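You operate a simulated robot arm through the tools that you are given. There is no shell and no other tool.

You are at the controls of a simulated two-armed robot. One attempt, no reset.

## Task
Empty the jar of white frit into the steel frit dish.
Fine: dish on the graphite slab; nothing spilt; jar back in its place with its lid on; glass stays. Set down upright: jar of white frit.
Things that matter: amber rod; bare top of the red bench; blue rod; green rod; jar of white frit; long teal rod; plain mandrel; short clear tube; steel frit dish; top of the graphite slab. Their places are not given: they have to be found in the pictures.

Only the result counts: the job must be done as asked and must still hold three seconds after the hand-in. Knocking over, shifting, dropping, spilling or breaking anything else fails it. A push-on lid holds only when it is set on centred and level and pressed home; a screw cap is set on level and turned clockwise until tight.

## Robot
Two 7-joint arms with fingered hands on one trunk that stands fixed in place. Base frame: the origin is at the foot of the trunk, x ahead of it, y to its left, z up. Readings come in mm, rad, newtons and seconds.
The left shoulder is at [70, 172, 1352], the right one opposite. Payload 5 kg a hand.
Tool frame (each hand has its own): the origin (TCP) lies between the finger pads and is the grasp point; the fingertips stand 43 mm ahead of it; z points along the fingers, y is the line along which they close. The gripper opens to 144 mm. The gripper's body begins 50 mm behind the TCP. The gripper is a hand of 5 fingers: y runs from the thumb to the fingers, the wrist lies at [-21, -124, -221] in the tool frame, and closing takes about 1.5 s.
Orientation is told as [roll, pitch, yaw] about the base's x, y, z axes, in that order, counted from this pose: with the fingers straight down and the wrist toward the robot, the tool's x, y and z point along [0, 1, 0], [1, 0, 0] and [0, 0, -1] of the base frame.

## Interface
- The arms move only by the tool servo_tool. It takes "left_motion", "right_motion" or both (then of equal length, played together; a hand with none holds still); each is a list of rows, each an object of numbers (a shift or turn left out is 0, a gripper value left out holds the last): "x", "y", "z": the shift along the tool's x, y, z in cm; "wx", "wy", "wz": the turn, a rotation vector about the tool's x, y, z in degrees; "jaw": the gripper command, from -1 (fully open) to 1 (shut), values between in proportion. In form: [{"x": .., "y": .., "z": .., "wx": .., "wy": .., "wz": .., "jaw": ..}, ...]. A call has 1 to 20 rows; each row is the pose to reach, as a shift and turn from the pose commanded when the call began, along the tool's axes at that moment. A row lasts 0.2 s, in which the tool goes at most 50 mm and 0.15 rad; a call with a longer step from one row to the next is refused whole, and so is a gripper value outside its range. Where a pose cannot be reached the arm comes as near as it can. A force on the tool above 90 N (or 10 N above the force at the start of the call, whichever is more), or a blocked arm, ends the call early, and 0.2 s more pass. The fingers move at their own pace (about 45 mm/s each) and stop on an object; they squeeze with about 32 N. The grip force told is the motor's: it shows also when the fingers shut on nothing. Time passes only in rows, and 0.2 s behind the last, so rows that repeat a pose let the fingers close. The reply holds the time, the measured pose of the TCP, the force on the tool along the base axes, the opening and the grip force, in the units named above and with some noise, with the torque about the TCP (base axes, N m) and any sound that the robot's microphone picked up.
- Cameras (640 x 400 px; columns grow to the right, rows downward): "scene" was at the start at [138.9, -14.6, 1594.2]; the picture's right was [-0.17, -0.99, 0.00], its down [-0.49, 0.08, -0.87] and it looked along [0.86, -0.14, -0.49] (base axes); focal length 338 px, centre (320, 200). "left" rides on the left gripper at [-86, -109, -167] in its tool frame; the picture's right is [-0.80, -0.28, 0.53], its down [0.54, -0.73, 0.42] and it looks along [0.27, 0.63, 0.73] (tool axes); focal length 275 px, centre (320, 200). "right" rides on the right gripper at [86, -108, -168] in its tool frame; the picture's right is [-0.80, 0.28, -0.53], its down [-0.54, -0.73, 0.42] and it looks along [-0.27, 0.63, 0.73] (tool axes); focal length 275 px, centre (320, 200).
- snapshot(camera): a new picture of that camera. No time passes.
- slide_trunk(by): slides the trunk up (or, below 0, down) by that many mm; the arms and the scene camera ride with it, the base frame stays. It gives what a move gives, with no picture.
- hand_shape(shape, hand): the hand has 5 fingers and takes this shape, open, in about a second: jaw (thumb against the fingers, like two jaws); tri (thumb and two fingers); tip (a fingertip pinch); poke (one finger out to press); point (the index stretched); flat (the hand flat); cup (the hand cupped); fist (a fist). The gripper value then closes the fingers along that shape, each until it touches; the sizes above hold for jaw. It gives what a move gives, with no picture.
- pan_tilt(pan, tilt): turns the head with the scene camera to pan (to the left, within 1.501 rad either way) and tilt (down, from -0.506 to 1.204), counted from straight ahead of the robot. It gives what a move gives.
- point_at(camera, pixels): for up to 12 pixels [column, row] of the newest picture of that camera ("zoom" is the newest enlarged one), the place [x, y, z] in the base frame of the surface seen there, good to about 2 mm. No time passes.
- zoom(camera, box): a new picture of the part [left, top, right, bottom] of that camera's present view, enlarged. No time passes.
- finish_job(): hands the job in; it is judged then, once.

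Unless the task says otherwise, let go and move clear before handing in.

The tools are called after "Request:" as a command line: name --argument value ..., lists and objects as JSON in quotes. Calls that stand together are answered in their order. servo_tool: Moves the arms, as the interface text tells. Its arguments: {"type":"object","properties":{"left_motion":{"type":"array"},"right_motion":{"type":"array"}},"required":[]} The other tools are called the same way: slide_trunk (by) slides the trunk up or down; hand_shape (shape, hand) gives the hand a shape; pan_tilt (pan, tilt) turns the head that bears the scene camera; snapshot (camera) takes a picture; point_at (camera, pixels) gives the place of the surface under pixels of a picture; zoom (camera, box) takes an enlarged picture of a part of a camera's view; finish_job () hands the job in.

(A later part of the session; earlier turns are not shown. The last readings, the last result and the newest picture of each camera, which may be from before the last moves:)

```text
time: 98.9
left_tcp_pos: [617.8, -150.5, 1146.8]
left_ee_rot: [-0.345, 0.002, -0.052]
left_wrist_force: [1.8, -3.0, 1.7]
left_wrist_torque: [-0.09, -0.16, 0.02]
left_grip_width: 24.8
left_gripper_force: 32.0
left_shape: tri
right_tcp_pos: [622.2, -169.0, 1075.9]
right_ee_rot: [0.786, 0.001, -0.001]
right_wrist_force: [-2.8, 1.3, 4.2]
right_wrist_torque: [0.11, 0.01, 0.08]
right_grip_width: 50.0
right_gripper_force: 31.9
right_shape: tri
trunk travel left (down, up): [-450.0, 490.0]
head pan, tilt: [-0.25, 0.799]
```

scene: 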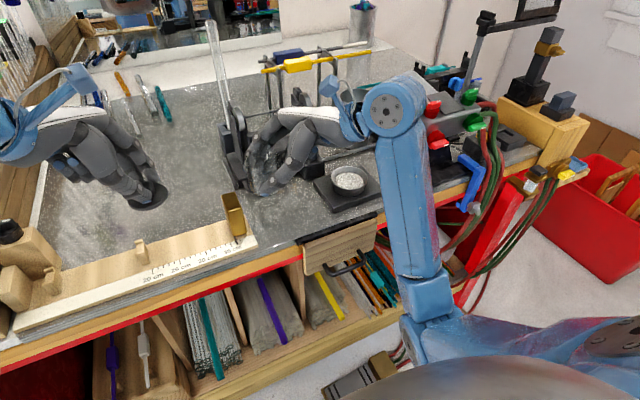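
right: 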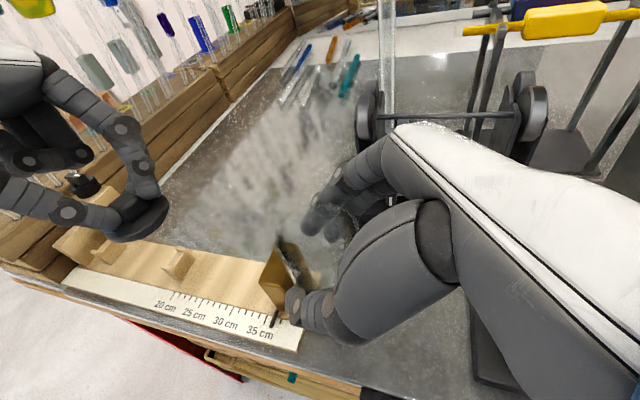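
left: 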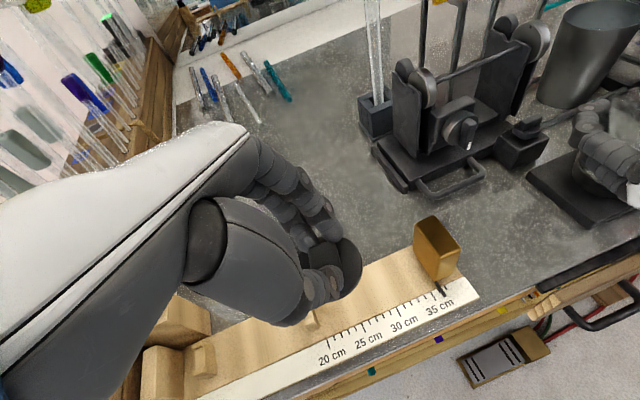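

The force is nearly neutral. Now a very gentle pull of 1 mm to test the hold.

Request:
servo_tool --left_motion '[{"x": -0.034, "z": -0.094}, {"x": -0.034, "z": -0.094}]'

```text
time: 99.5
left_tcp_pos: [616.9, -151.8, 1150.6]
left_ee_rot: [-0.347, -0.001, -0.055]
left_wrist_force: [-0.2, -0.4, -0.1]
left_wrist_torque: [0.01, 0.01, 0.02]
left_grip_width: 24.7
left_gripper_force: 32.0
left_shape: tri
right_tcp_pos: [622.9, -170.1, 1075.5]
right_ee_rot: [0.788, 0.0, -0.001]
right_wrist_force: [-1.0, -0.5, 5.0]
right_wrist_torque: [0.07, -0.1, 0.07]
right_grip_width: 50.0
right_gripper_force: 32.5
right_shape: tri
trunk travel left (down, up): [-450.0, 490.0]
head pan, tilt: [-0.25, 0.799]
```

The lid came up with no resistance or sound, so it was not yet holding. I'll look at how the lid sits relative to the glass now.

Request:
zoom --camera "scene" --box '[304, 158, 354, 208]'

Request:
zoom --camera "right" --box '[265, 215, 365, 285]'

Request:
zoom --camera "left" --box '[280, 190, 420, 330]'

```text
8.00 times, centred on (329, 183) of scene
```

zoom: 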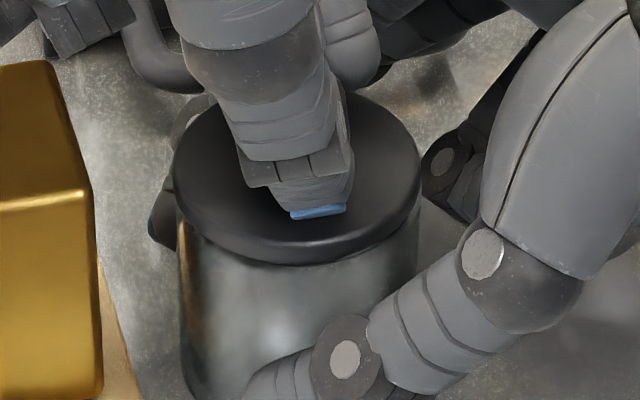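

```text
5.71 times, centred on (315, 250) of right
```

zoom: 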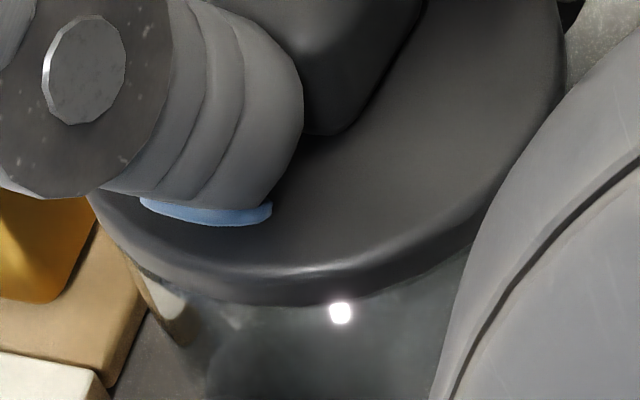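

```text
2.86 times, centred on (350, 260) of left
```

zoom: 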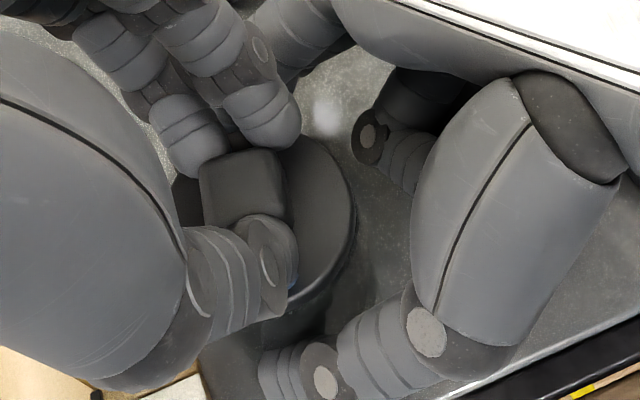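

The lid hovers about 3 mm over the rim now. To judge its centring with a clear view I'll lower it to light contact, let go, and take the left hand up; the right hand keeps holding the jar.

Request:
servo_tool --left_motion '[{"x": 0.034, "z": 0.094}, {"x": 0.068, "z": 0.188}, {"x": 0.085, "z": 0.235}, {"x": 0.085, "z": 0.235}]'

```text
time: 100.5
left_tcp_pos: [619.0, -151.7, 1149.3]
left_ee_rot: [-0.349, -0.001, -0.053]
left_wrist_force: [-0.5, -0.3, 0.1]
left_wrist_torque: [-0.06, 0.03, -0.01]
left_grip_width: 24.8
left_gripper_force: 32.2
left_shape: tri
right_tcp_pos: [623.1, -169.3, 1075.1]
right_ee_rot: [0.785, 0.001, 0.001]
right_wrist_force: [0.4, 0.9, 5.7]
right_wrist_torque: [0.13, -0.12, 0.03]
right_grip_width: 50.0
right_gripper_force: 32.0
right_shape: tri
trunk travel left (down, up): [-450.0, 490.0]
head pan, tilt: [-0.25, 0.799]
```

Request:
servo_tool --left_motion '[{"x": 0.027, "z": 0.075}, {"x": 0.027, "z": 0.075}]'

```text
time: 101.1
left_tcp_pos: [618.2, -150.0, 1147.8]
left_ee_rot: [-0.351, -0.001, -0.053]
left_wrist_force: [0.2, -1.1, 3.9]
left_wrist_torque: [-0.02, -0.1, -0.03]
left_grip_width: 25.2
left_gripper_force: 32.0
left_shape: tri
right_tcp_pos: [623.5, -169.2, 1076.2]
right_ee_rot: [0.786, 0.0, 0.001]
right_wrist_force: [0.5, 0.7, 4.8]
right_wrist_torque: [0.13, -0.07, 0.01]
right_grip_width: 50.4
right_gripper_force: 31.9
right_shape: tri
trunk travel left (down, up): [-450.0, 490.0]
head pan, tilt: [-0.25, 0.799]
```

Light contact (4 N) is made. I'll open the left fingers gently and rise straight up 60 mm.

Request:
servo_tool --left_motion '[{"jaw": 0.75}, {"jaw": 0.65}, {"jaw": 0.6}, {"jaw": 0.5}, {"jaw": 0.4}, {"jaw": 0.39}, {"x": -0.34, "z": -0.94, "jaw": 0.39}, {"x": -1.03, "z": -2.82}, {"x": -2.05, "z": -5.64}, {"x": -2.05, "z": -5.64}]'

Request:
zoom --camera "right" --box '[235, 180, 395, 280]'

Request:
zoom --camera "scene" --box '[304, 158, 354, 208]'

```text
time: 103.3
left_tcp_pos: [619.4, -150.4, 1210.9]
left_ee_rot: [-0.348, -0.002, -0.051]
left_wrist_force: [-0.2, -0.4, -0.4]
left_wrist_torque: [0.0, 0.02, -0.01]
left_grip_width: 43.7
left_gripper_force: 0.0
left_shape: tri
right_tcp_pos: [623.3, -169.9, 1076.8]
right_ee_rot: [0.784, -0.001, 0.0]
right_wrist_force: [-1.9, 0.4, 4.7]
right_wrist_torque: [0.13, -0.07, 0.05]
right_grip_width: 49.9
right_gripper_force: 31.8
right_shape: tri
trunk travel left (down, up): [-450.0, 490.0]
head pan, tilt: [-0.25, 0.799]
heard: snap
```

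```text
4.00 times, centred on (315, 230) of right
```

zoom: 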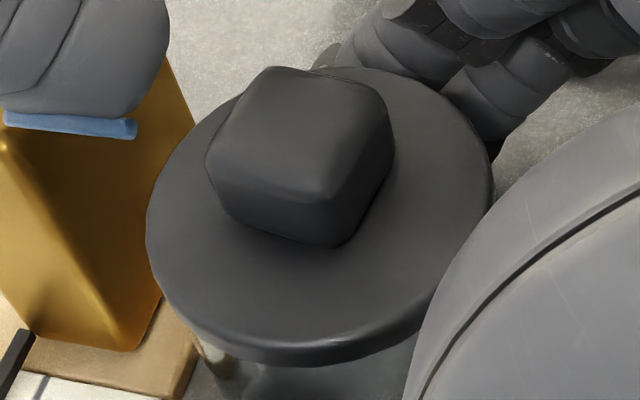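

```text
8.00 times, centred on (329, 183) of scene
```

zoom: 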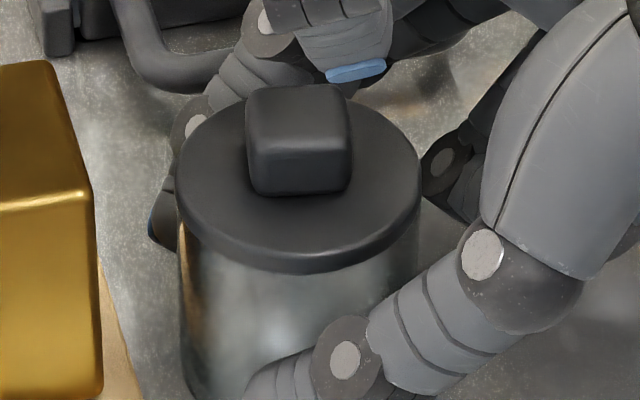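

A snap was heard just as the left fingers let go, and the lid now sits square on the glass almost exactly where it was originally. I'll measure its level and centring with this clear view.

Request:
point_at --camera "zoom" --pixels '[[195, 160], [205, 210], [260, 235], [330, 240], [390, 215], [405, 160], [385, 125], [220, 125], [300, 100], [300, 262], [183, 240], [413, 235]]'

Request:
zoom --camera "right" --box '[235, 180, 395, 280]'

Request:
point_at --camera "zoom" --pixels '[[165, 220], [190, 290], [270, 330], [360, 310], [430, 260], [470, 190], [450, 120], [390, 85], [200, 130], [250, 90], [350, 100], [330, 180]]'

```text
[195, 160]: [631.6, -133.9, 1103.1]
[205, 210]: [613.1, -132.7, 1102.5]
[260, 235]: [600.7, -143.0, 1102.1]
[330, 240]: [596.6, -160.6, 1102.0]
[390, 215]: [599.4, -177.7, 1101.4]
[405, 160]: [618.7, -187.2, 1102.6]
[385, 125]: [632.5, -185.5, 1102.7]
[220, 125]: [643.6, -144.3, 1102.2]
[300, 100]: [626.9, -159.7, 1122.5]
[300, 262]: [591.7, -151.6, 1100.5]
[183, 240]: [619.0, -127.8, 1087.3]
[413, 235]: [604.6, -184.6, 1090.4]
```

```text
4.00 times, centred on (315, 230) of right
```

zoom: 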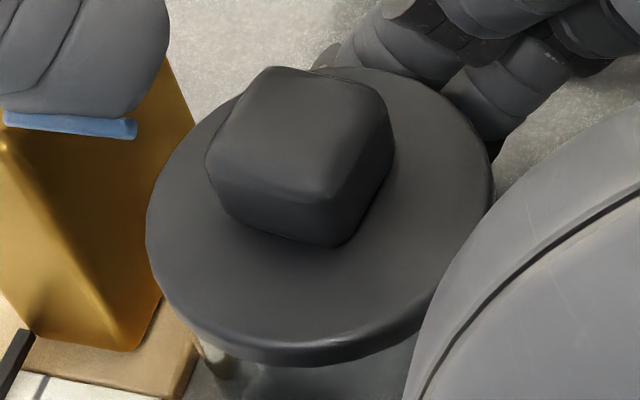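

```text
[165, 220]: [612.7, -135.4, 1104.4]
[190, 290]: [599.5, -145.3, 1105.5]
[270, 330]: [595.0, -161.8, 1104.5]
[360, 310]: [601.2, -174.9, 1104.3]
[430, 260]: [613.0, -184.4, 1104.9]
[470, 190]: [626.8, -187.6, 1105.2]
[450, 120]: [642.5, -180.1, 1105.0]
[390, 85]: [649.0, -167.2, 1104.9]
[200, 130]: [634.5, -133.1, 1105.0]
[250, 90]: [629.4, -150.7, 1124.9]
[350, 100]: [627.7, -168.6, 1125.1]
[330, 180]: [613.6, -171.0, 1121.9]
```

The lid top is level within 1 mm on both cameras (1101.4–1103.1 and 1104.3–1105.5), and its height matches the original. To be sure it is home I'll close the left fingertips, tilt the hand nearer to vertical, and get ready to press on top of the knob without any sideways strain.

Request:
servo_tool --left_motion '[{"x": 0.0, "y": 0.2, "z": 0.0, "wy": 5, "jaw": 0.7}, {"x": 0.2, "y": 0.5, "z": 0.6, "wy": 10, "jaw": 1.0}, {"x": 0.4, "y": 0.91, "z": 1.2, "wy": 10}, {"x": 0.67, "y": 0.91, "z": 2.2, "wy": 10}, {"x": 0.67, "y": 0.91, "z": 2.2, "wy": 10}, {"x": 0.67, "y": 0.91, "z": 2.2, "wy": 10}]'

Request:
zoom --camera "right" --box '[215, 130, 415, 290]'

Request:
zoom --camera "scene" --box '[284, 128, 384, 208]'

```text
time: 104.7
left_tcp_pos: [628.3, -153.0, 1186.2]
left_ee_rot: [-0.174, -0.001, -0.051]
left_wrist_force: [-0.1, 0.5, 0.5]
left_wrist_torque: [0.0, 0.02, 0.06]
left_grip_width: 0.0
left_gripper_force: 32.1
left_shape: tri
right_tcp_pos: [624.1, -169.9, 1077.2]
right_ee_rot: [0.785, 0.001, 0.001]
right_wrist_force: [-0.3, 1.0, 6.0]
right_wrist_torque: [0.16, -0.07, 0.03]
right_grip_width: 50.1
right_gripper_force: 32.7
right_shape: tri
trunk travel left (down, up): [-450.0, 490.0]
head pan, tilt: [-0.25, 0.799]
```

```text
2.50 times, centred on (315, 210) of right
```

zoom: 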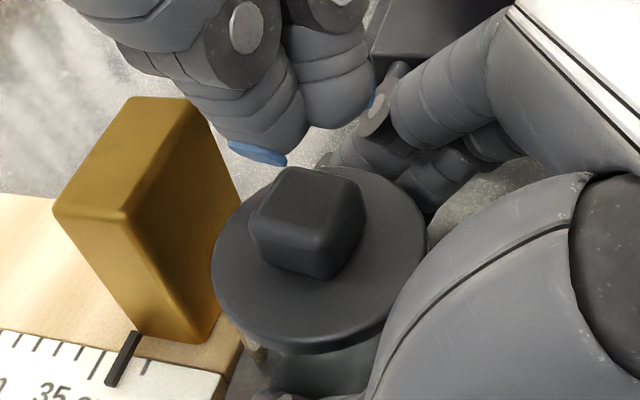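

```text
5.00 times, centred on (334, 168) of scene
```

zoom: 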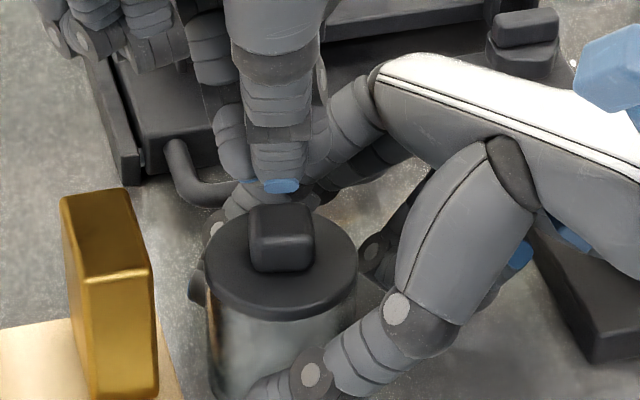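

Request:
point_at --camera "zoom" --pixels '[[280, 186], [265, 175], [295, 172], [280, 165], [255, 180], [305, 185], [280, 220], [280, 245], [230, 160], [310, 130]]'

Request:
zoom --camera "right" --box '[265, 150, 365, 230]'

Request:
point_at --camera "zoom" --pixels '[[200, 185], [180, 170], [150, 150], [250, 150], [330, 110], [310, 90], [270, 120], [380, 100], [230, 180], [300, 250], [360, 240], [260, 240]]'

```text
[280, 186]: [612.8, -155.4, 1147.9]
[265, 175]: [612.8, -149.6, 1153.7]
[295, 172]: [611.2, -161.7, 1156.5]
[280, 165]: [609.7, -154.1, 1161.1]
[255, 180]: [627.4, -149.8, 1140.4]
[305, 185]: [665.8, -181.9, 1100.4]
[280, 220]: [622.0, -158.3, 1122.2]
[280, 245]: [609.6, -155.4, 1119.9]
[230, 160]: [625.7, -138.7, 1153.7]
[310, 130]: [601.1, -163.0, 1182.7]
```

```text
5.00 times, centred on (315, 190) of right
```

zoom: 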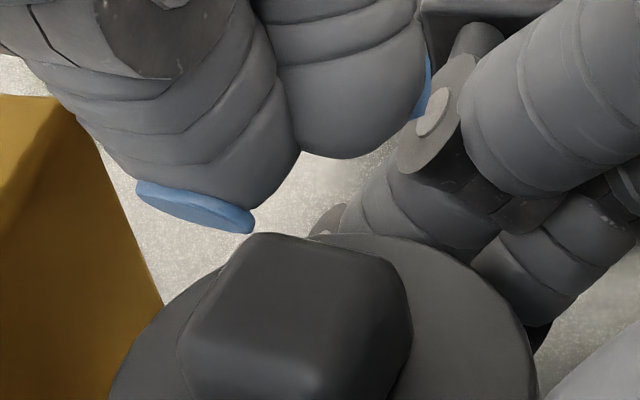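

```text
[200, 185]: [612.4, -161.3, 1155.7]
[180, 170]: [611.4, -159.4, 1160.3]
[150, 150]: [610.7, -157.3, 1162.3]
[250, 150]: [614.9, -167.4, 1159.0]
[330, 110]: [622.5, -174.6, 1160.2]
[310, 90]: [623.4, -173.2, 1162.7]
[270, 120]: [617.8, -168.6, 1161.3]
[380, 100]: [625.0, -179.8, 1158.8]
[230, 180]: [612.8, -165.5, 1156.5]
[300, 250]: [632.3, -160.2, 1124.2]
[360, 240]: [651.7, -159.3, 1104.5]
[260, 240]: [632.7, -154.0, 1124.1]
```

In this pose the middle fingertip is lowest and off to one side (near (627,-150,1140)). I'll bring the left hand fully vertical so the thumb tip comes lowest, right over the knob's centre.

Request:
servo_tool --left_motion '[{"x": -0.37, "y": 0.02, "z": 0.07, "wy": 5}, {"x": -0.74, "y": 0.04, "z": 0.13, "wy": 10}, {"x": -0.74, "y": 0.04, "z": 0.13, "wy": 10}]'

Request:
zoom --camera "scene" --box '[284, 128, 384, 208]'

Request:
point_at --camera "zoom" --pixels '[[290, 195], [285, 185], [300, 185], [295, 170], [265, 190], [315, 195], [280, 225], [255, 165], [325, 165], [300, 200]]'

Request:
zoom --camera "right" --box '[215, 130, 415, 290]'

Request:
snapshot --camera "left"

```text
time: 105.5
left_tcp_pos: [627.3, -158.9, 1185.5]
left_ee_rot: [-0.001, -0.005, -0.052]
left_wrist_force: [-0.6, 0.1, -0.8]
left_wrist_torque: [0.0, -0.02, 0.01]
left_grip_width: 0.1
left_gripper_force: 32.0
left_shape: tri
right_tcp_pos: [621.5, -168.5, 1075.7]
right_ee_rot: [0.785, 0.0, 0.001]
right_wrist_force: [0.3, 1.2, -0.3]
right_wrist_torque: [-0.03, -0.11, -0.03]
right_grip_width: 49.9
right_gripper_force: 32.1
right_shape: tri
trunk travel left (down, up): [-450.0, 490.0]
head pan, tilt: [-0.25, 0.799]
```

```text
5.00 times, centred on (334, 168) of scene
```

zoom: 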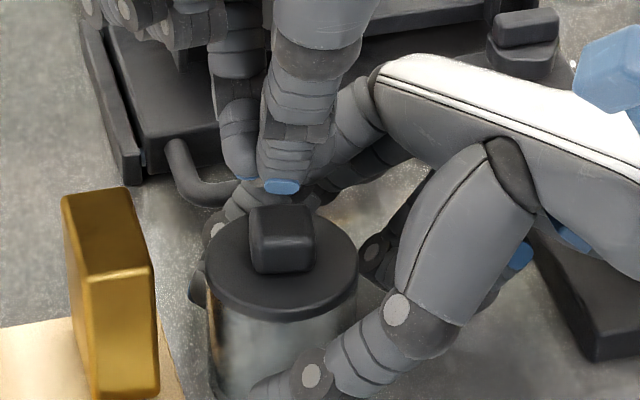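

```text
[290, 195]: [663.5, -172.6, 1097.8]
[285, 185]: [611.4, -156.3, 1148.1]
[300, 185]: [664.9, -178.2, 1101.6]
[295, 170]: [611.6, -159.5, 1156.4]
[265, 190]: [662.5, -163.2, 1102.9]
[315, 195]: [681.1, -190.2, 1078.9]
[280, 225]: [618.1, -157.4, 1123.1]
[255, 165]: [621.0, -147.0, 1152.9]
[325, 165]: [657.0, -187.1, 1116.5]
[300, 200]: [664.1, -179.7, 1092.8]
```

```text
2.50 times, centred on (315, 210) of right
```

zoom: 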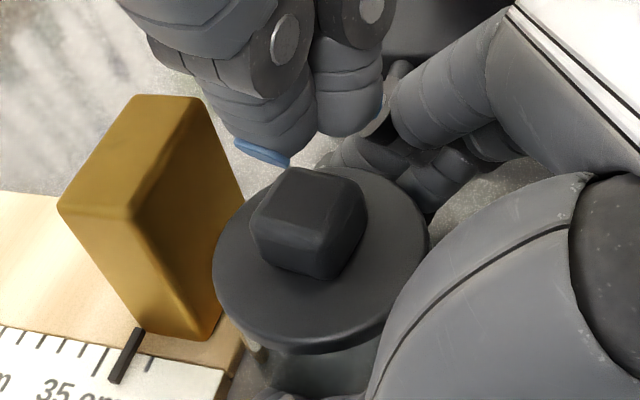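

```text
taken
```

left: 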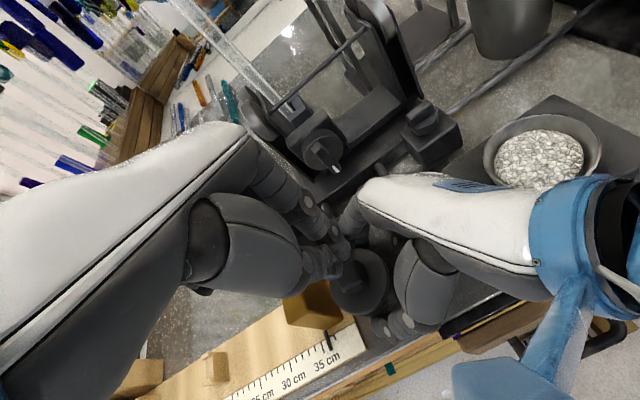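

The right hand's reading changed from about 6 N to 0 N, so perhaps the hands touched. I'll check the distance from the left camera to the right hand's blue camera mount at (500,385).

Request:
point_at --camera "left" --pixels '[[500, 385], [480, 370], [560, 310], [600, 220], [620, 270], [470, 395], [540, 395]]'

Request:
servo_tool --left_motion '[{"z": 0}]'

Request:
snapshot --camera "scene"

```text
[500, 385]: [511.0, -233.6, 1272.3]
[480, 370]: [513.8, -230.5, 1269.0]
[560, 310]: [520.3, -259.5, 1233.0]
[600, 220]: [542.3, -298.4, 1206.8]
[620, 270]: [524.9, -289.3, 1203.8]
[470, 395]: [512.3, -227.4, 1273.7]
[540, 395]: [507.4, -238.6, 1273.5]
```

```text
time: 105.9
left_tcp_pos: [626.8, -159.8, 1186.5]
left_ee_rot: [-0.001, -0.003, -0.054]
left_wrist_force: [-0.4, 0.0, -0.2]
left_wrist_torque: [-0.01, 0.01, -0.01]
left_grip_width: 0.0
left_gripper_force: 32.4
left_shape: tri
right_tcp_pos: [621.4, -169.5, 1076.1]
right_ee_rot: [0.785, 0.0, 0.0]
right_wrist_force: [0.7, 0.9, -1.6]
right_wrist_torque: [-0.02, -0.04, -0.02]
right_grip_width: 50.2
right_gripper_force: 31.9
right_shape: tri
trunk travel left (down, up): [-450.0, 490.0]
head pan, tilt: [-0.25, 0.799]
```

```text
taken
```

scene: 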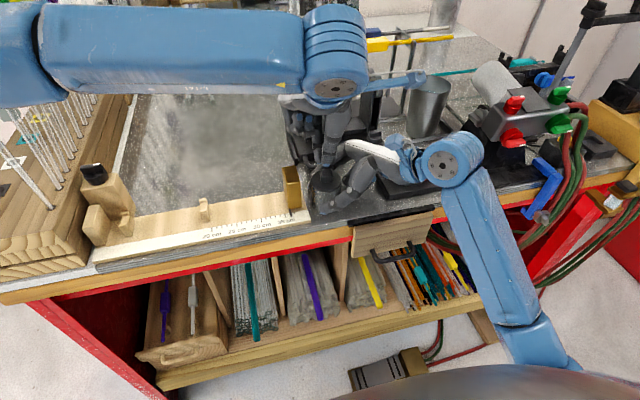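

Request:
zoom --camera "scene" --box '[304, 158, 354, 208]'

Request:
zoom --camera "right" --box '[235, 180, 395, 280]'

Request:
point_at --camera "scene" --pixels '[[286, 168], [298, 180], [292, 190], [297, 166], [372, 175], [400, 180]]'

```text
8.00 times, centred on (329, 183) of scene
```

zoom: 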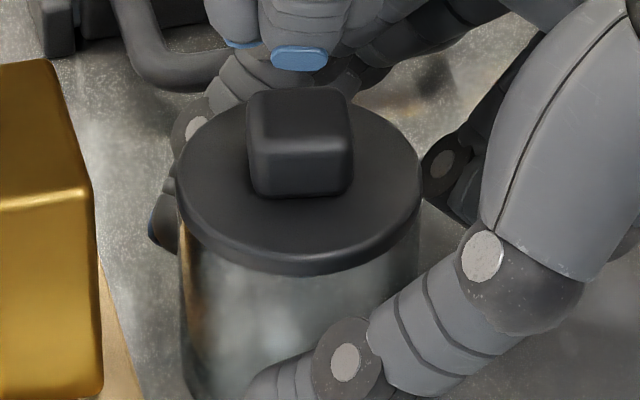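

```text
4.00 times, centred on (315, 230) of right
```

zoom: 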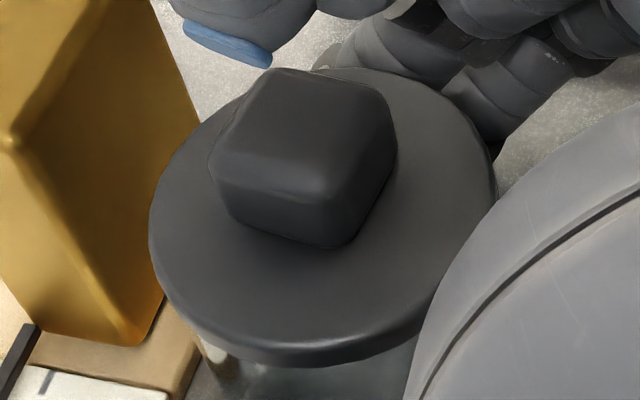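

```text
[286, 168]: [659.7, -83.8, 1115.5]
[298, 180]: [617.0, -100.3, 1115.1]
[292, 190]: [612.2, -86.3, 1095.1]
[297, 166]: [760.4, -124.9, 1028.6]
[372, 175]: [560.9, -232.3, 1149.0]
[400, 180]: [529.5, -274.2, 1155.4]
```

The brass block is where it was. The right hand's reading of about -1.6 N looks like the jar's own weight, so the jar may hang a hair above the bench. I'll lower the right hand by 1 mm steps until the bench bears the jar again.

Request:
servo_tool --right_motion '[{"x": -0.05, "z": 0.05}, {"x": -0.05, "z": 0.05}]'

```text
time: 106.5
left_tcp_pos: [627.7, -158.5, 1185.8]
left_ee_rot: [-0.002, -0.002, -0.052]
left_wrist_force: [-0.1, 0.4, -0.1]
left_wrist_torque: [-0.01, 0.01, 0.01]
left_grip_width: 0.1
left_gripper_force: 32.4
left_shape: tri
right_tcp_pos: [621.8, -169.6, 1076.2]
right_ee_rot: [0.786, 0.0, 0.0]
right_wrist_force: [1.5, -0.6, 2.0]
right_wrist_torque: [0.05, -0.07, -0.02]
right_grip_width: 50.0
right_gripper_force: 32.2
right_shape: tri
trunk travel left (down, up): [-450.0, 490.0]
head pan, tilt: [-0.25, 0.799]
```

The bench bears the jar again (2 N). Now I lower the vertical left hand so its thumb tip comes onto the knob's centre: 15 mm first, then gently.

Request:
servo_tool --left_motion '[{"z": 0.5}, {"z": 1.0}, {"z": 1.4}, {"z": 1.4}]'

Request:
zoom --camera "right" --box '[235, 160, 395, 260]'

Request:
zoom --camera "scene" --box '[304, 148, 354, 198]'

```text
time: 107.5
left_tcp_pos: [626.6, -161.3, 1171.1]
left_ee_rot: [0.0, -0.004, -0.054]
left_wrist_force: [-0.1, 0.4, -0.8]
left_wrist_torque: [-0.04, 0.03, 0.03]
left_grip_width: 0.0
left_gripper_force: 31.9
left_shape: tri
right_tcp_pos: [621.0, -169.9, 1075.8]
right_ee_rot: [0.787, -0.001, -0.001]
right_wrist_force: [2.4, 1.6, 3.1]
right_wrist_torque: [0.09, -0.07, 0.0]
right_grip_width: 50.2
right_gripper_force: 31.9
right_shape: tri
trunk travel left (down, up): [-450.0, 490.0]
head pan, tilt: [-0.25, 0.799]
```

```text
4.00 times, centred on (315, 210) of right
```

zoom: 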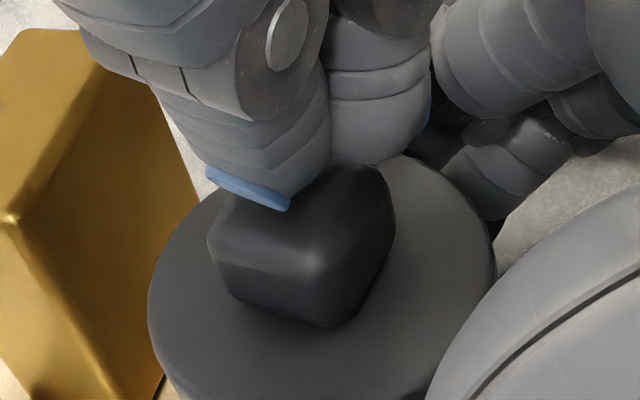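

```text
8.00 times, centred on (329, 173) of scene
```

zoom: 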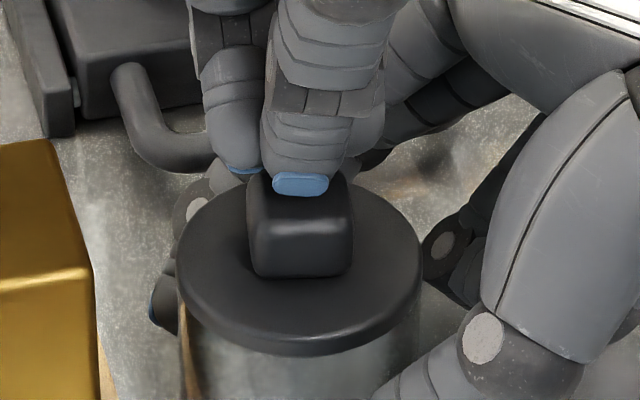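

The thumb tip hovers just above the knob's centre. I'll lower it in small steps to contact and press.

Request:
servo_tool --left_motion '[{"z": 0.15}, {"z": 0.3}, {"z": 0.4}, {"z": 0.4}]'

```text
time: 108.5
left_tcp_pos: [626.4, -160.2, 1168.5]
left_ee_rot: [0.0, -0.003, -0.051]
left_wrist_force: [-1.2, 0.3, 3.0]
left_wrist_torque: [-0.05, 0.06, -0.01]
left_grip_width: 0.2
left_gripper_force: 32.3
left_shape: tri
right_tcp_pos: [621.4, -168.5, 1076.3]
right_ee_rot: [0.784, -0.001, 0.0]
right_wrist_force: [2.4, 0.9, 3.7]
right_wrist_torque: [0.1, -0.07, 0.01]
right_grip_width: 49.9
right_gripper_force: 31.8
right_shape: tri
trunk travel left (down, up): [-450.0, 490.0]
head pan, tilt: [-0.25, 0.799]
```

Contact shows as 3 N. I'll press on in steps.

Request:
servo_tool --left_motion '[{"z": 0.1}, {"z": 0.2}, {"z": 0.3}, {"z": 0.3}]'

```text
time: 109.5
left_tcp_pos: [626.9, -161.3, 1167.1]
left_ee_rot: [-0.002, -0.005, -0.051]
left_wrist_force: [-8.2, 1.1, 29.9]
left_wrist_torque: [-0.06, 0.71, -0.03]
left_grip_width: 0.5
left_gripper_force: 32.4
left_shape: tri
right_tcp_pos: [620.8, -168.6, 1075.7]
right_ee_rot: [0.785, -0.002, -0.001]
right_wrist_force: [6.0, 0.8, -2.5]
right_wrist_torque: [-0.01, -0.12, -0.1]
right_grip_width: 49.9
right_gripper_force: 32.0
right_shape: tri
trunk travel left (down, up): [-450.0, 490.0]
head pan, tilt: [-0.25, 0.799]
```

30 N on the knob and no sound, which fits a lid already home. I'll press a bit more, to about 45–50 N.

Request:
servo_tool --left_motion '[{"z": 0.1}, {"z": 0.2}, {"z": 0.2}]'

Request:
zoom --camera "scene" --box '[304, 148, 354, 198]'

```text
time: 110.3
left_tcp_pos: [627.1, -159.6, 1166.4]
left_ee_rot: [-0.004, -0.01, -0.053]
left_wrist_force: [-8.4, 1.6, 57.3]
left_wrist_torque: [-0.07, 0.87, -0.06]
left_grip_width: 0.1
left_gripper_force: 32.2
left_shape: tri
right_tcp_pos: [620.1, -169.0, 1076.8]
right_ee_rot: [0.783, -0.001, 0.001]
right_wrist_force: [9.5, 0.4, -6.0]
right_wrist_torque: [-0.14, -0.17, -0.22]
right_grip_width: 49.7
right_gripper_force: 31.9
right_shape: tri
trunk travel left (down, up): [-450.0, 490.0]
head pan, tilt: [-0.25, 0.799]
```

```text
8.00 times, centred on (329, 173) of scene
```

zoom: 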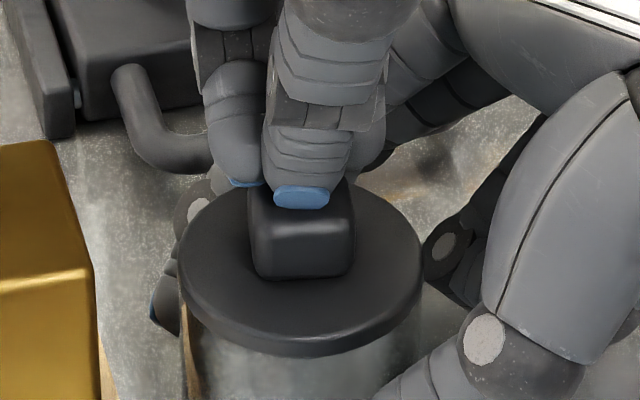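

57 N and still silent, and the lid stays flush and level. I'll rise off, go back to the earlier grip attitude above the knob, and then test the hold with a very light pull, at most about 3 N.

Request:
servo_tool --left_motion '[{"z": -0.7}, {"z": -2.0}, {"z": -4.0}, {"z": -5.0}, {"x": 0.3, "y": -0.3, "z": -5.0, "wy": -6.7, "jaw": 0.6}, {"x": 0.6, "y": -0.6, "z": -5.0, "wy": -13.4, "jaw": 0.39}, {"x": 0.89, "y": -0.96, "z": -5.0, "wy": -20}, {"x": 0.89, "y": -0.96, "z": -5.0, "wy": -20}, {"x": 0.89, "y": -0.96, "z": -5.0, "wy": -20}]'

Request:
zoom --camera "right" --box '[235, 180, 395, 280]'

Request:
zoom --camera "scene" --box '[304, 158, 354, 208]'

```text
time: 112.3
left_tcp_pos: [620.2, -150.3, 1211.7]
left_ee_rot: [-0.349, -0.001, -0.053]
left_wrist_force: [1.3, -0.1, 0.2]
left_wrist_torque: [0.0, -0.03, 0.0]
left_grip_width: 43.5
left_gripper_force: 0.0
left_shape: tri
right_tcp_pos: [622.8, -170.6, 1076.5]
right_ee_rot: [0.785, -0.001, 0.0]
right_wrist_force: [2.6, -1.9, 11.3]
right_wrist_torque: [0.18, -0.2, -0.04]
right_grip_width: 50.1
right_gripper_force: 31.9
right_shape: tri
trunk travel left (down, up): [-450.0, 490.0]
head pan, tilt: [-0.25, 0.799]
```

```text
4.00 times, centred on (315, 230) of right
```

zoom: 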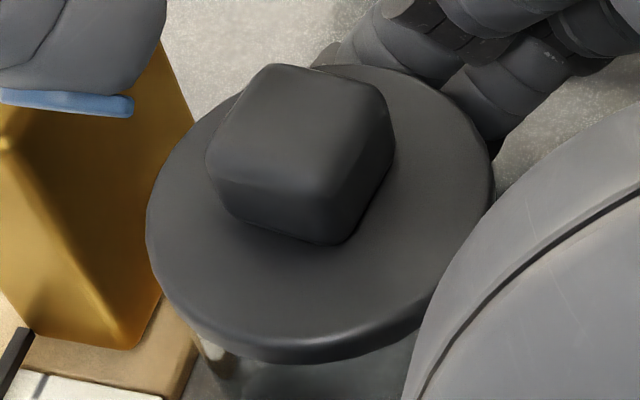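

```text
8.00 times, centred on (329, 183) of scene
```

zoom: 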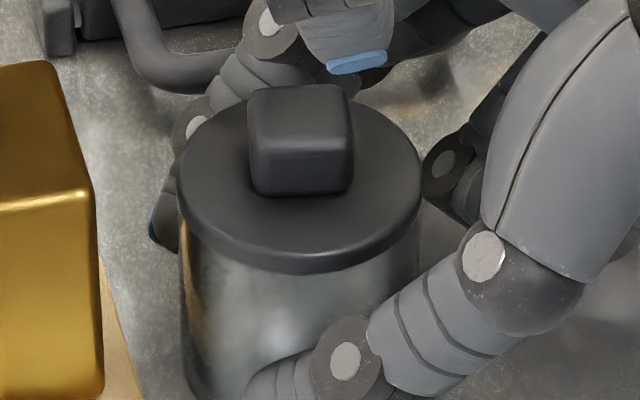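

With the left hand back, everything reads as before, and the lid's outline in the right camera (145, 492, 362) matches the original seated one (145, 490, 362). I'll lower the open left fingers around the knob again for a light pull test.

Request:
servo_tool --left_motion '[{"x": 0.6, "y": -0.03, "z": 1.6}, {"x": 1.2, "y": -0.06, "z": 3.3}, {"x": 1.8, "y": -0.08, "z": 4.95}, {"x": 2.0, "y": -0.08, "z": 5.5}, {"x": 2.15, "y": -0.08, "z": 5.92}, {"x": 2.15, "y": -0.08, "z": 5.92}]'

Request:
zoom --camera "right" --box '[235, 160, 395, 280]'

```text
time: 113.7
left_tcp_pos: [618.1, -152.2, 1149.8]
left_ee_rot: [-0.349, -0.005, -0.054]
left_wrist_force: [1.2, -0.1, 6.6]
left_wrist_torque: [0.0, -0.25, 0.0]
left_grip_width: 44.1
left_gripper_force: 0.0
left_shape: tri
right_tcp_pos: [623.2, -170.2, 1075.1]
right_ee_rot: [0.785, 0.001, -0.001]
right_wrist_force: [3.1, -0.7, 12.9]
right_wrist_torque: [0.25, -0.27, -0.05]
right_grip_width: 50.2
right_gripper_force: 32.0
right_shape: tri
trunk travel left (down, up): [-450.0, 490.0]
head pan, tilt: [-0.25, 0.799]
```

```text
3.33 times, centred on (315, 220) of right
```

zoom: 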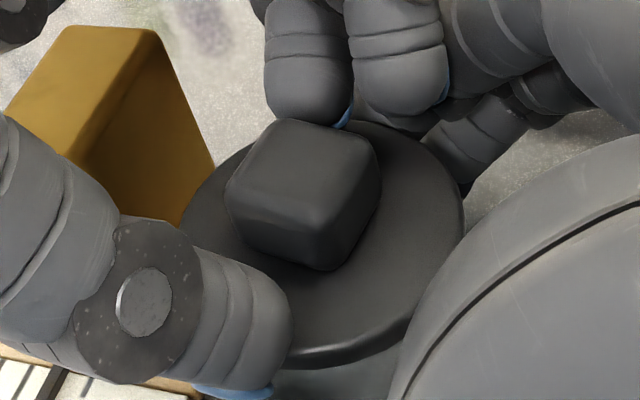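

The fingertips lightly touch the lid top (6.6 N), so I'll rise 2 mm and close gently on the knob.

Request:
servo_tool --left_motion '[{"x": -0.068, "z": -0.188}, {"x": -0.068, "z": -0.188, "jaw": 0.5}, {"x": -0.068, "z": -0.188, "jaw": 0.58}, {"x": -0.068, "z": -0.188, "jaw": 0.63}, {"x": -0.068, "z": -0.188, "jaw": 0.68}, {"x": -0.068, "z": -0.188, "jaw": 0.75}, {"x": -0.068, "z": -0.188, "jaw": 0.85}, {"x": -0.068, "z": -0.188, "jaw": 1.0}, {"x": -0.068, "z": -0.188, "jaw": 1.0}]'

```text
time: 115.7
left_tcp_pos: [618.9, -150.3, 1151.2]
left_ee_rot: [-0.35, -0.002, -0.052]
left_wrist_force: [3.2, -1.2, -0.1]
left_wrist_torque: [-0.07, -0.15, 0.01]
left_grip_width: 21.4
left_gripper_force: 32.4
left_shape: tri
right_tcp_pos: [623.1, -170.6, 1074.5]
right_ee_rot: [0.786, 0.001, 0.0]
right_wrist_force: [0.1, 0.4, 14.3]
right_wrist_torque: [0.32, -0.23, -0.01]
right_grip_width: 50.3
right_gripper_force: 31.7
right_shape: tri
trunk travel left (down, up): [-450.0, 490.0]
head pan, tilt: [-0.25, 0.799]
heard: snap
```

Another snap was heard as the fingers closed. I'll look at how the lid sits.

Request:
zoom --camera "right" --box '[235, 160, 395, 280]'

Request:
zoom --camera "scene" --box '[304, 158, 354, 208]'

```text
3.33 times, centred on (315, 220) of right
```

zoom: 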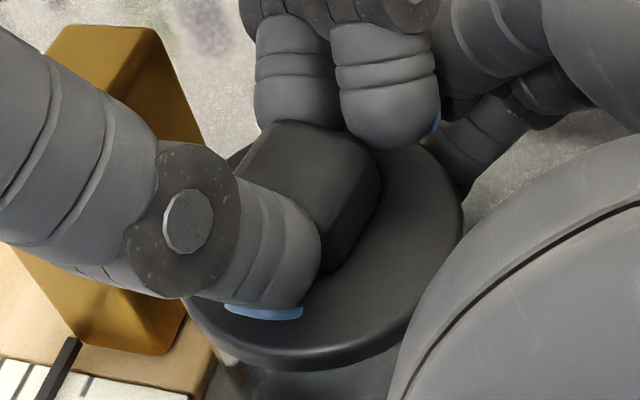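

```text
8.00 times, centred on (329, 183) of scene
```

zoom: 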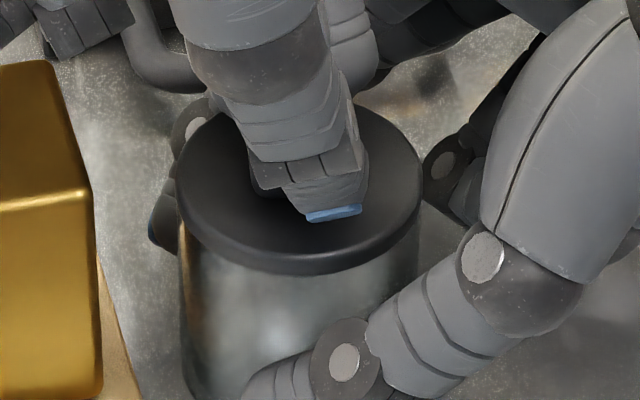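

Request:
servo_tool --left_motion '[{"x": -0.017, "z": -0.047}, {"x": -0.017, "z": -0.047}]'

```text
time: 116.3
left_tcp_pos: [618.8, -150.9, 1150.5]
left_ee_rot: [-0.349, -0.001, -0.053]
left_wrist_force: [2.3, -0.7, -0.4]
left_wrist_torque: [-0.05, -0.11, 0.02]
left_grip_width: 21.2
left_gripper_force: 31.4
left_shape: tri
right_tcp_pos: [622.8, -169.6, 1075.7]
right_ee_rot: [0.786, 0.0, 0.0]
right_wrist_force: [-0.3, 0.5, 14.4]
right_wrist_torque: [0.27, -0.24, 0.0]
right_grip_width: 50.3
right_gripper_force: 31.9
right_shape: tri
trunk travel left (down, up): [-450.0, 490.0]
head pan, tilt: [-0.25, 0.799]
```

Request:
servo_tool --left_motion '[{"x": -0.017, "z": -0.047}, {"x": -0.017, "z": -0.047}]'

```text
time: 116.9
left_tcp_pos: [618.9, -151.3, 1153.0]
left_ee_rot: [-0.35, -0.002, -0.052]
left_wrist_force: [-0.5, -1.9, -0.3]
left_wrist_torque: [-0.07, -0.01, 0.0]
left_grip_width: 21.2
left_gripper_force: 32.2
left_shape: tri
right_tcp_pos: [623.4, -170.5, 1076.3]
right_ee_rot: [0.787, 0.002, 0.002]
right_wrist_force: [1.3, 0.6, 13.0]
right_wrist_torque: [0.27, -0.23, -0.08]
right_grip_width: 50.3
right_gripper_force: 31.9
right_shape: tri
trunk travel left (down, up): [-450.0, 490.0]
head pan, tilt: [-0.25, 0.799]
```

Request:
zoom --camera "scene" --box '[304, 158, 354, 208]'

Request:
zoom --camera "right" --box '[235, 180, 395, 280]'

```text
8.00 times, centred on (329, 183) of scene
```

zoom: 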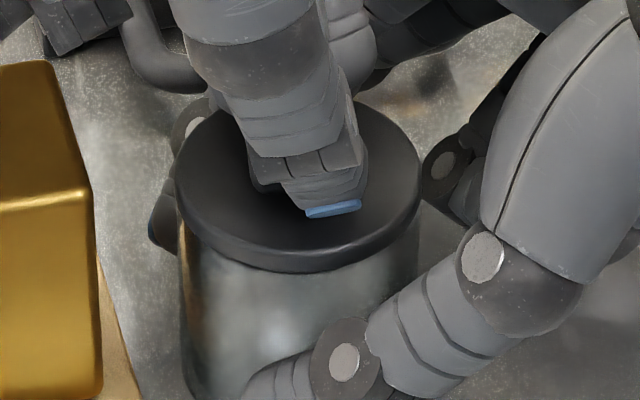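

```text
4.00 times, centred on (315, 230) of right
```

zoom: 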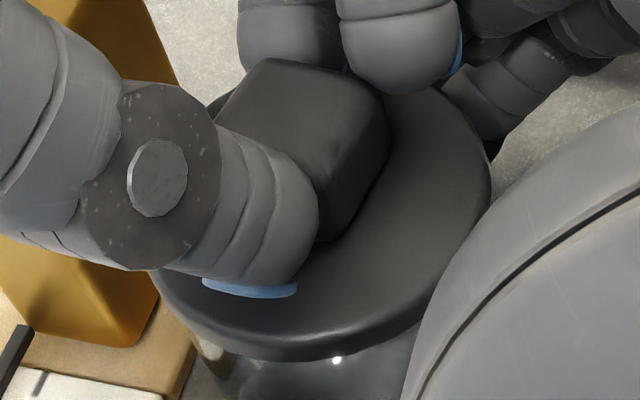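

The lid is slightly raised and free, so gripping the knob had popped it off again. The way to do it is clear: set it down neutrally, let go, press from the top, and not grip it again. I'll lower it to light contact first.

Request:
servo_tool --left_motion '[{"x": 0.034, "z": 0.094}, {"x": 0.068, "z": 0.188}, {"x": 0.068, "z": 0.188}]'

```text
time: 117.7
left_tcp_pos: [619.8, -151.4, 1150.8]
left_ee_rot: [-0.351, -0.001, -0.054]
left_wrist_force: [-0.5, 0.0, 2.8]
left_wrist_torque: [-0.1, -0.11, 0.02]
left_grip_width: 21.1
left_gripper_force: 32.0
left_shape: tri
right_tcp_pos: [623.1, -171.0, 1075.3]
right_ee_rot: [0.786, -0.001, -0.001]
right_wrist_force: [1.4, 2.1, 10.7]
right_wrist_torque: [0.23, -0.22, -0.07]
right_grip_width: 50.1
right_gripper_force: 31.9
right_shape: tri
trunk travel left (down, up): [-450.0, 490.0]
head pan, tilt: [-0.25, 0.799]
```

Neutral sideways with 2.8 N down. Now I let go slowly and listen.

Request:
servo_tool --left_motion '[{"jaw": 0.8}, {"jaw": 0.7}, {"jaw": 0.66}, {"jaw": 0.62}, {"jaw": 0.55}, {"jaw": 0.47}, {"jaw": 0.39}, {"jaw": 0.39}, {"jaw": 0.39}]'

Request:
zoom --camera "right" --box '[235, 180, 395, 280]'

```text
time: 119.7
left_tcp_pos: [618.5, -150.6, 1150.7]
left_ee_rot: [-0.348, -0.001, -0.052]
left_wrist_force: [0.1, 0.1, 0.9]
left_wrist_torque: [-0.04, 0.01, -0.03]
left_grip_width: 43.4
left_gripper_force: 0.1
left_shape: tri
right_tcp_pos: [622.3, -169.9, 1075.2]
right_ee_rot: [0.786, 0.0, 0.0]
right_wrist_force: [0.6, -1.0, 11.0]
right_wrist_torque: [0.22, -0.15, -0.04]
right_grip_width: 50.2
right_gripper_force: 32.2
right_shape: tri
trunk travel left (down, up): [-450.0, 490.0]
head pan, tilt: [-0.25, 0.799]
```

```text
4.00 times, centred on (315, 230) of right
```

zoom: 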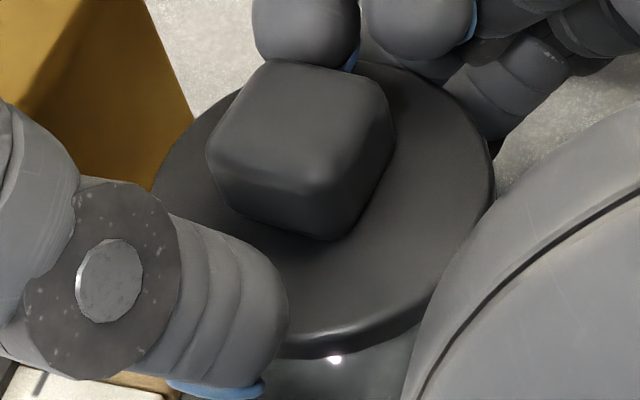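

No snap this time, so the lid is probably just resting. I'll raise the left hand and measure how it lies.

Request:
servo_tool --left_motion '[{"x": -0.34, "z": -0.94}, {"x": -1.03, "z": -2.82}, {"x": -2.05, "z": -5.64}, {"x": -2.05, "z": -5.64}]'

Request:
zoom --camera "right" --box '[235, 180, 395, 280]'

Request:
zoom --camera "scene" --box '[304, 158, 354, 208]'

```text
time: 120.7
left_tcp_pos: [617.9, -150.3, 1210.4]
left_ee_rot: [-0.351, -0.001, -0.051]
left_wrist_force: [-0.7, 0.4, -0.1]
left_wrist_torque: [-0.03, 0.01, 0.01]
left_grip_width: 43.8
left_gripper_force: 0.0
left_shape: tri
right_tcp_pos: [622.5, -169.4, 1074.1]
right_ee_rot: [0.786, 0.0, 0.0]
right_wrist_force: [-0.3, 0.8, 11.8]
right_wrist_torque: [0.21, -0.13, 0.04]
right_grip_width: 50.1
right_gripper_force: 31.7
right_shape: tri
trunk travel left (down, up): [-450.0, 490.0]
head pan, tilt: [-0.25, 0.799]
heard: snap
```

```text
4.00 times, centred on (315, 230) of right
```

zoom: 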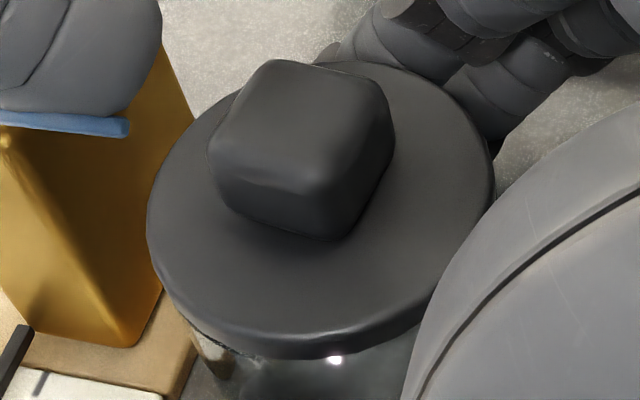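

```text
8.00 times, centred on (329, 183) of scene
```

zoom: 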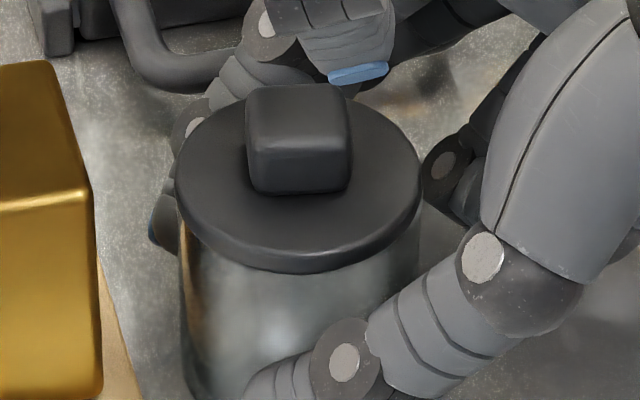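

A snap was heard again as the hand rose. I'll measure the lid's level and height again at the same pixels to see whether it is home.

Request:
point_at --camera "zoom" --pixels '[[195, 160], [205, 210], [260, 235], [330, 240], [390, 215], [405, 160], [385, 125], [220, 125], [300, 100], [300, 262], [183, 240], [413, 235]]'

Request:
zoom --camera "right" --box '[235, 180, 395, 280]'

Request:
point_at --camera "zoom" --pixels '[[165, 220], [190, 290], [270, 330], [360, 310], [430, 260], [470, 190], [450, 120], [390, 85], [200, 130], [250, 90], [350, 100], [330, 180]]'

Request:
zoom --camera "right" --box '[265, 235, 345, 285]'

```text
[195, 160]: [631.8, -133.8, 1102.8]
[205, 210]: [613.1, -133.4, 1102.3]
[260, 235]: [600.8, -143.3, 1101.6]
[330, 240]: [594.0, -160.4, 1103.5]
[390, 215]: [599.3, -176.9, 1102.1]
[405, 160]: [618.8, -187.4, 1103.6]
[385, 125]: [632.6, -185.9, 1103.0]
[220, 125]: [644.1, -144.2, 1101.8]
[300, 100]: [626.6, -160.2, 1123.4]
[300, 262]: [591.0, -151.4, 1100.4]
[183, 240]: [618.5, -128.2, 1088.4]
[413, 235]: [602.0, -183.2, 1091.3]
```

```text
4.00 times, centred on (315, 230) of right
```

zoom: 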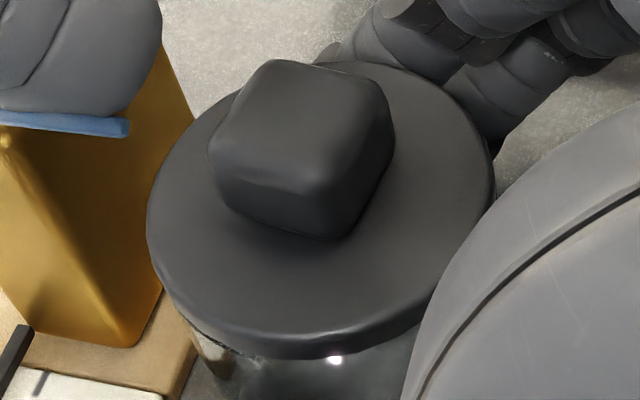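

```text
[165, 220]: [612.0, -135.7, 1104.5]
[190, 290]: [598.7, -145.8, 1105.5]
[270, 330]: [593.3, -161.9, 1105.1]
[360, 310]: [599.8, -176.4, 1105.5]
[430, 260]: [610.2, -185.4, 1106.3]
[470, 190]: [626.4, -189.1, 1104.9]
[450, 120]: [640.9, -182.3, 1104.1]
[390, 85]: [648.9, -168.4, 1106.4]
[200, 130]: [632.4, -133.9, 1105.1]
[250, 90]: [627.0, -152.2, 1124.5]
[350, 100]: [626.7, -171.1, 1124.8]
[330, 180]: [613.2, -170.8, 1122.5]
```

```text
8.00 times, centred on (305, 260) of right
```

zoom: 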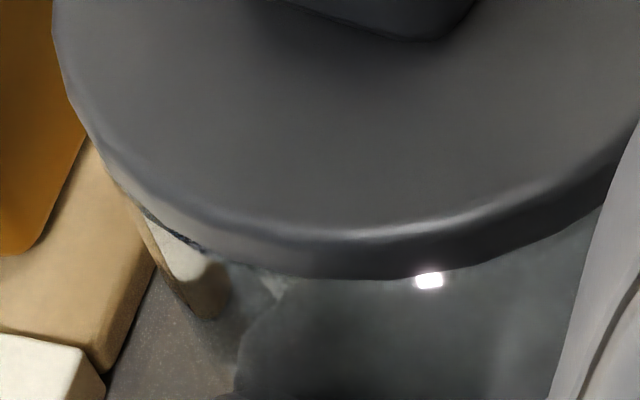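

The lid seems to sit about half a millimetre high on its right side now, with a thin dark gap at the lower left. I'll press it from the top again: closed fingers, hand vertical, thumb tip over the knob.

Request:
servo_tool --left_motion '[{"x": 0.0, "y": 0.2, "z": 0.0, "wy": 5, "jaw": 0.7}, {"x": -0.2, "y": 0.5, "z": 0.5, "wy": 10, "jaw": 1.0}, {"x": -0.1, "y": 0.85, "z": 1.2, "wy": 15}, {"x": -0.02, "y": 0.92, "z": 2.6, "wy": 20}, {"x": -0.02, "y": 0.92, "z": 2.6, "wy": 20}, {"x": -0.02, "y": 0.92, "z": 2.6, "wy": 20}]'

Request:
zoom --camera "right" --box '[235, 160, 395, 260]'

Request:
zoom --camera "scene" --box '[304, 148, 354, 198]'

```text
time: 122.1
left_tcp_pos: [623.8, -160.7, 1187.7]
left_ee_rot: [0.001, -0.005, -0.053]
left_wrist_force: [0.0, -0.2, -0.6]
left_wrist_torque: [0.04, -0.01, -0.01]
left_grip_width: 0.0
left_gripper_force: 31.6
left_shape: tri
right_tcp_pos: [620.9, -169.3, 1076.5]
right_ee_rot: [0.784, -0.002, 0.0]
right_wrist_force: [1.8, 0.5, 4.8]
right_wrist_torque: [0.11, -0.15, -0.05]
right_grip_width: 50.1
right_gripper_force: 31.7
right_shape: tri
trunk travel left (down, up): [-450.0, 490.0]
head pan, tilt: [-0.25, 0.799]
```

```text
4.00 times, centred on (315, 210) of right
```

zoom: 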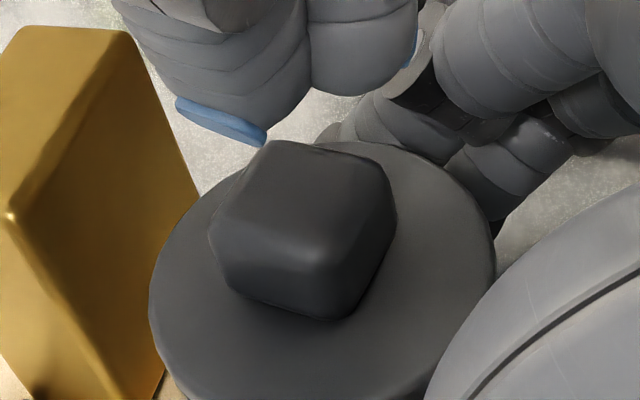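

```text
8.00 times, centred on (329, 173) of scene
```

zoom: 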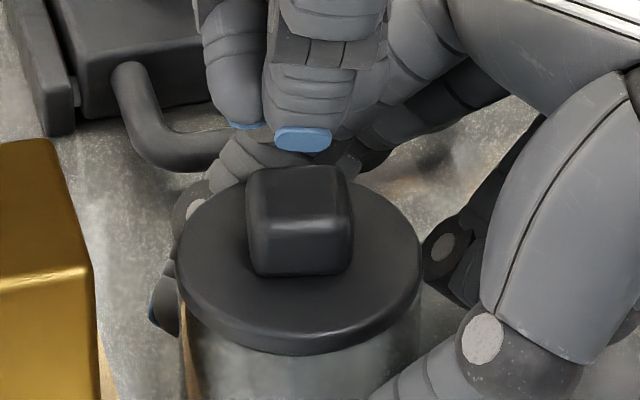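

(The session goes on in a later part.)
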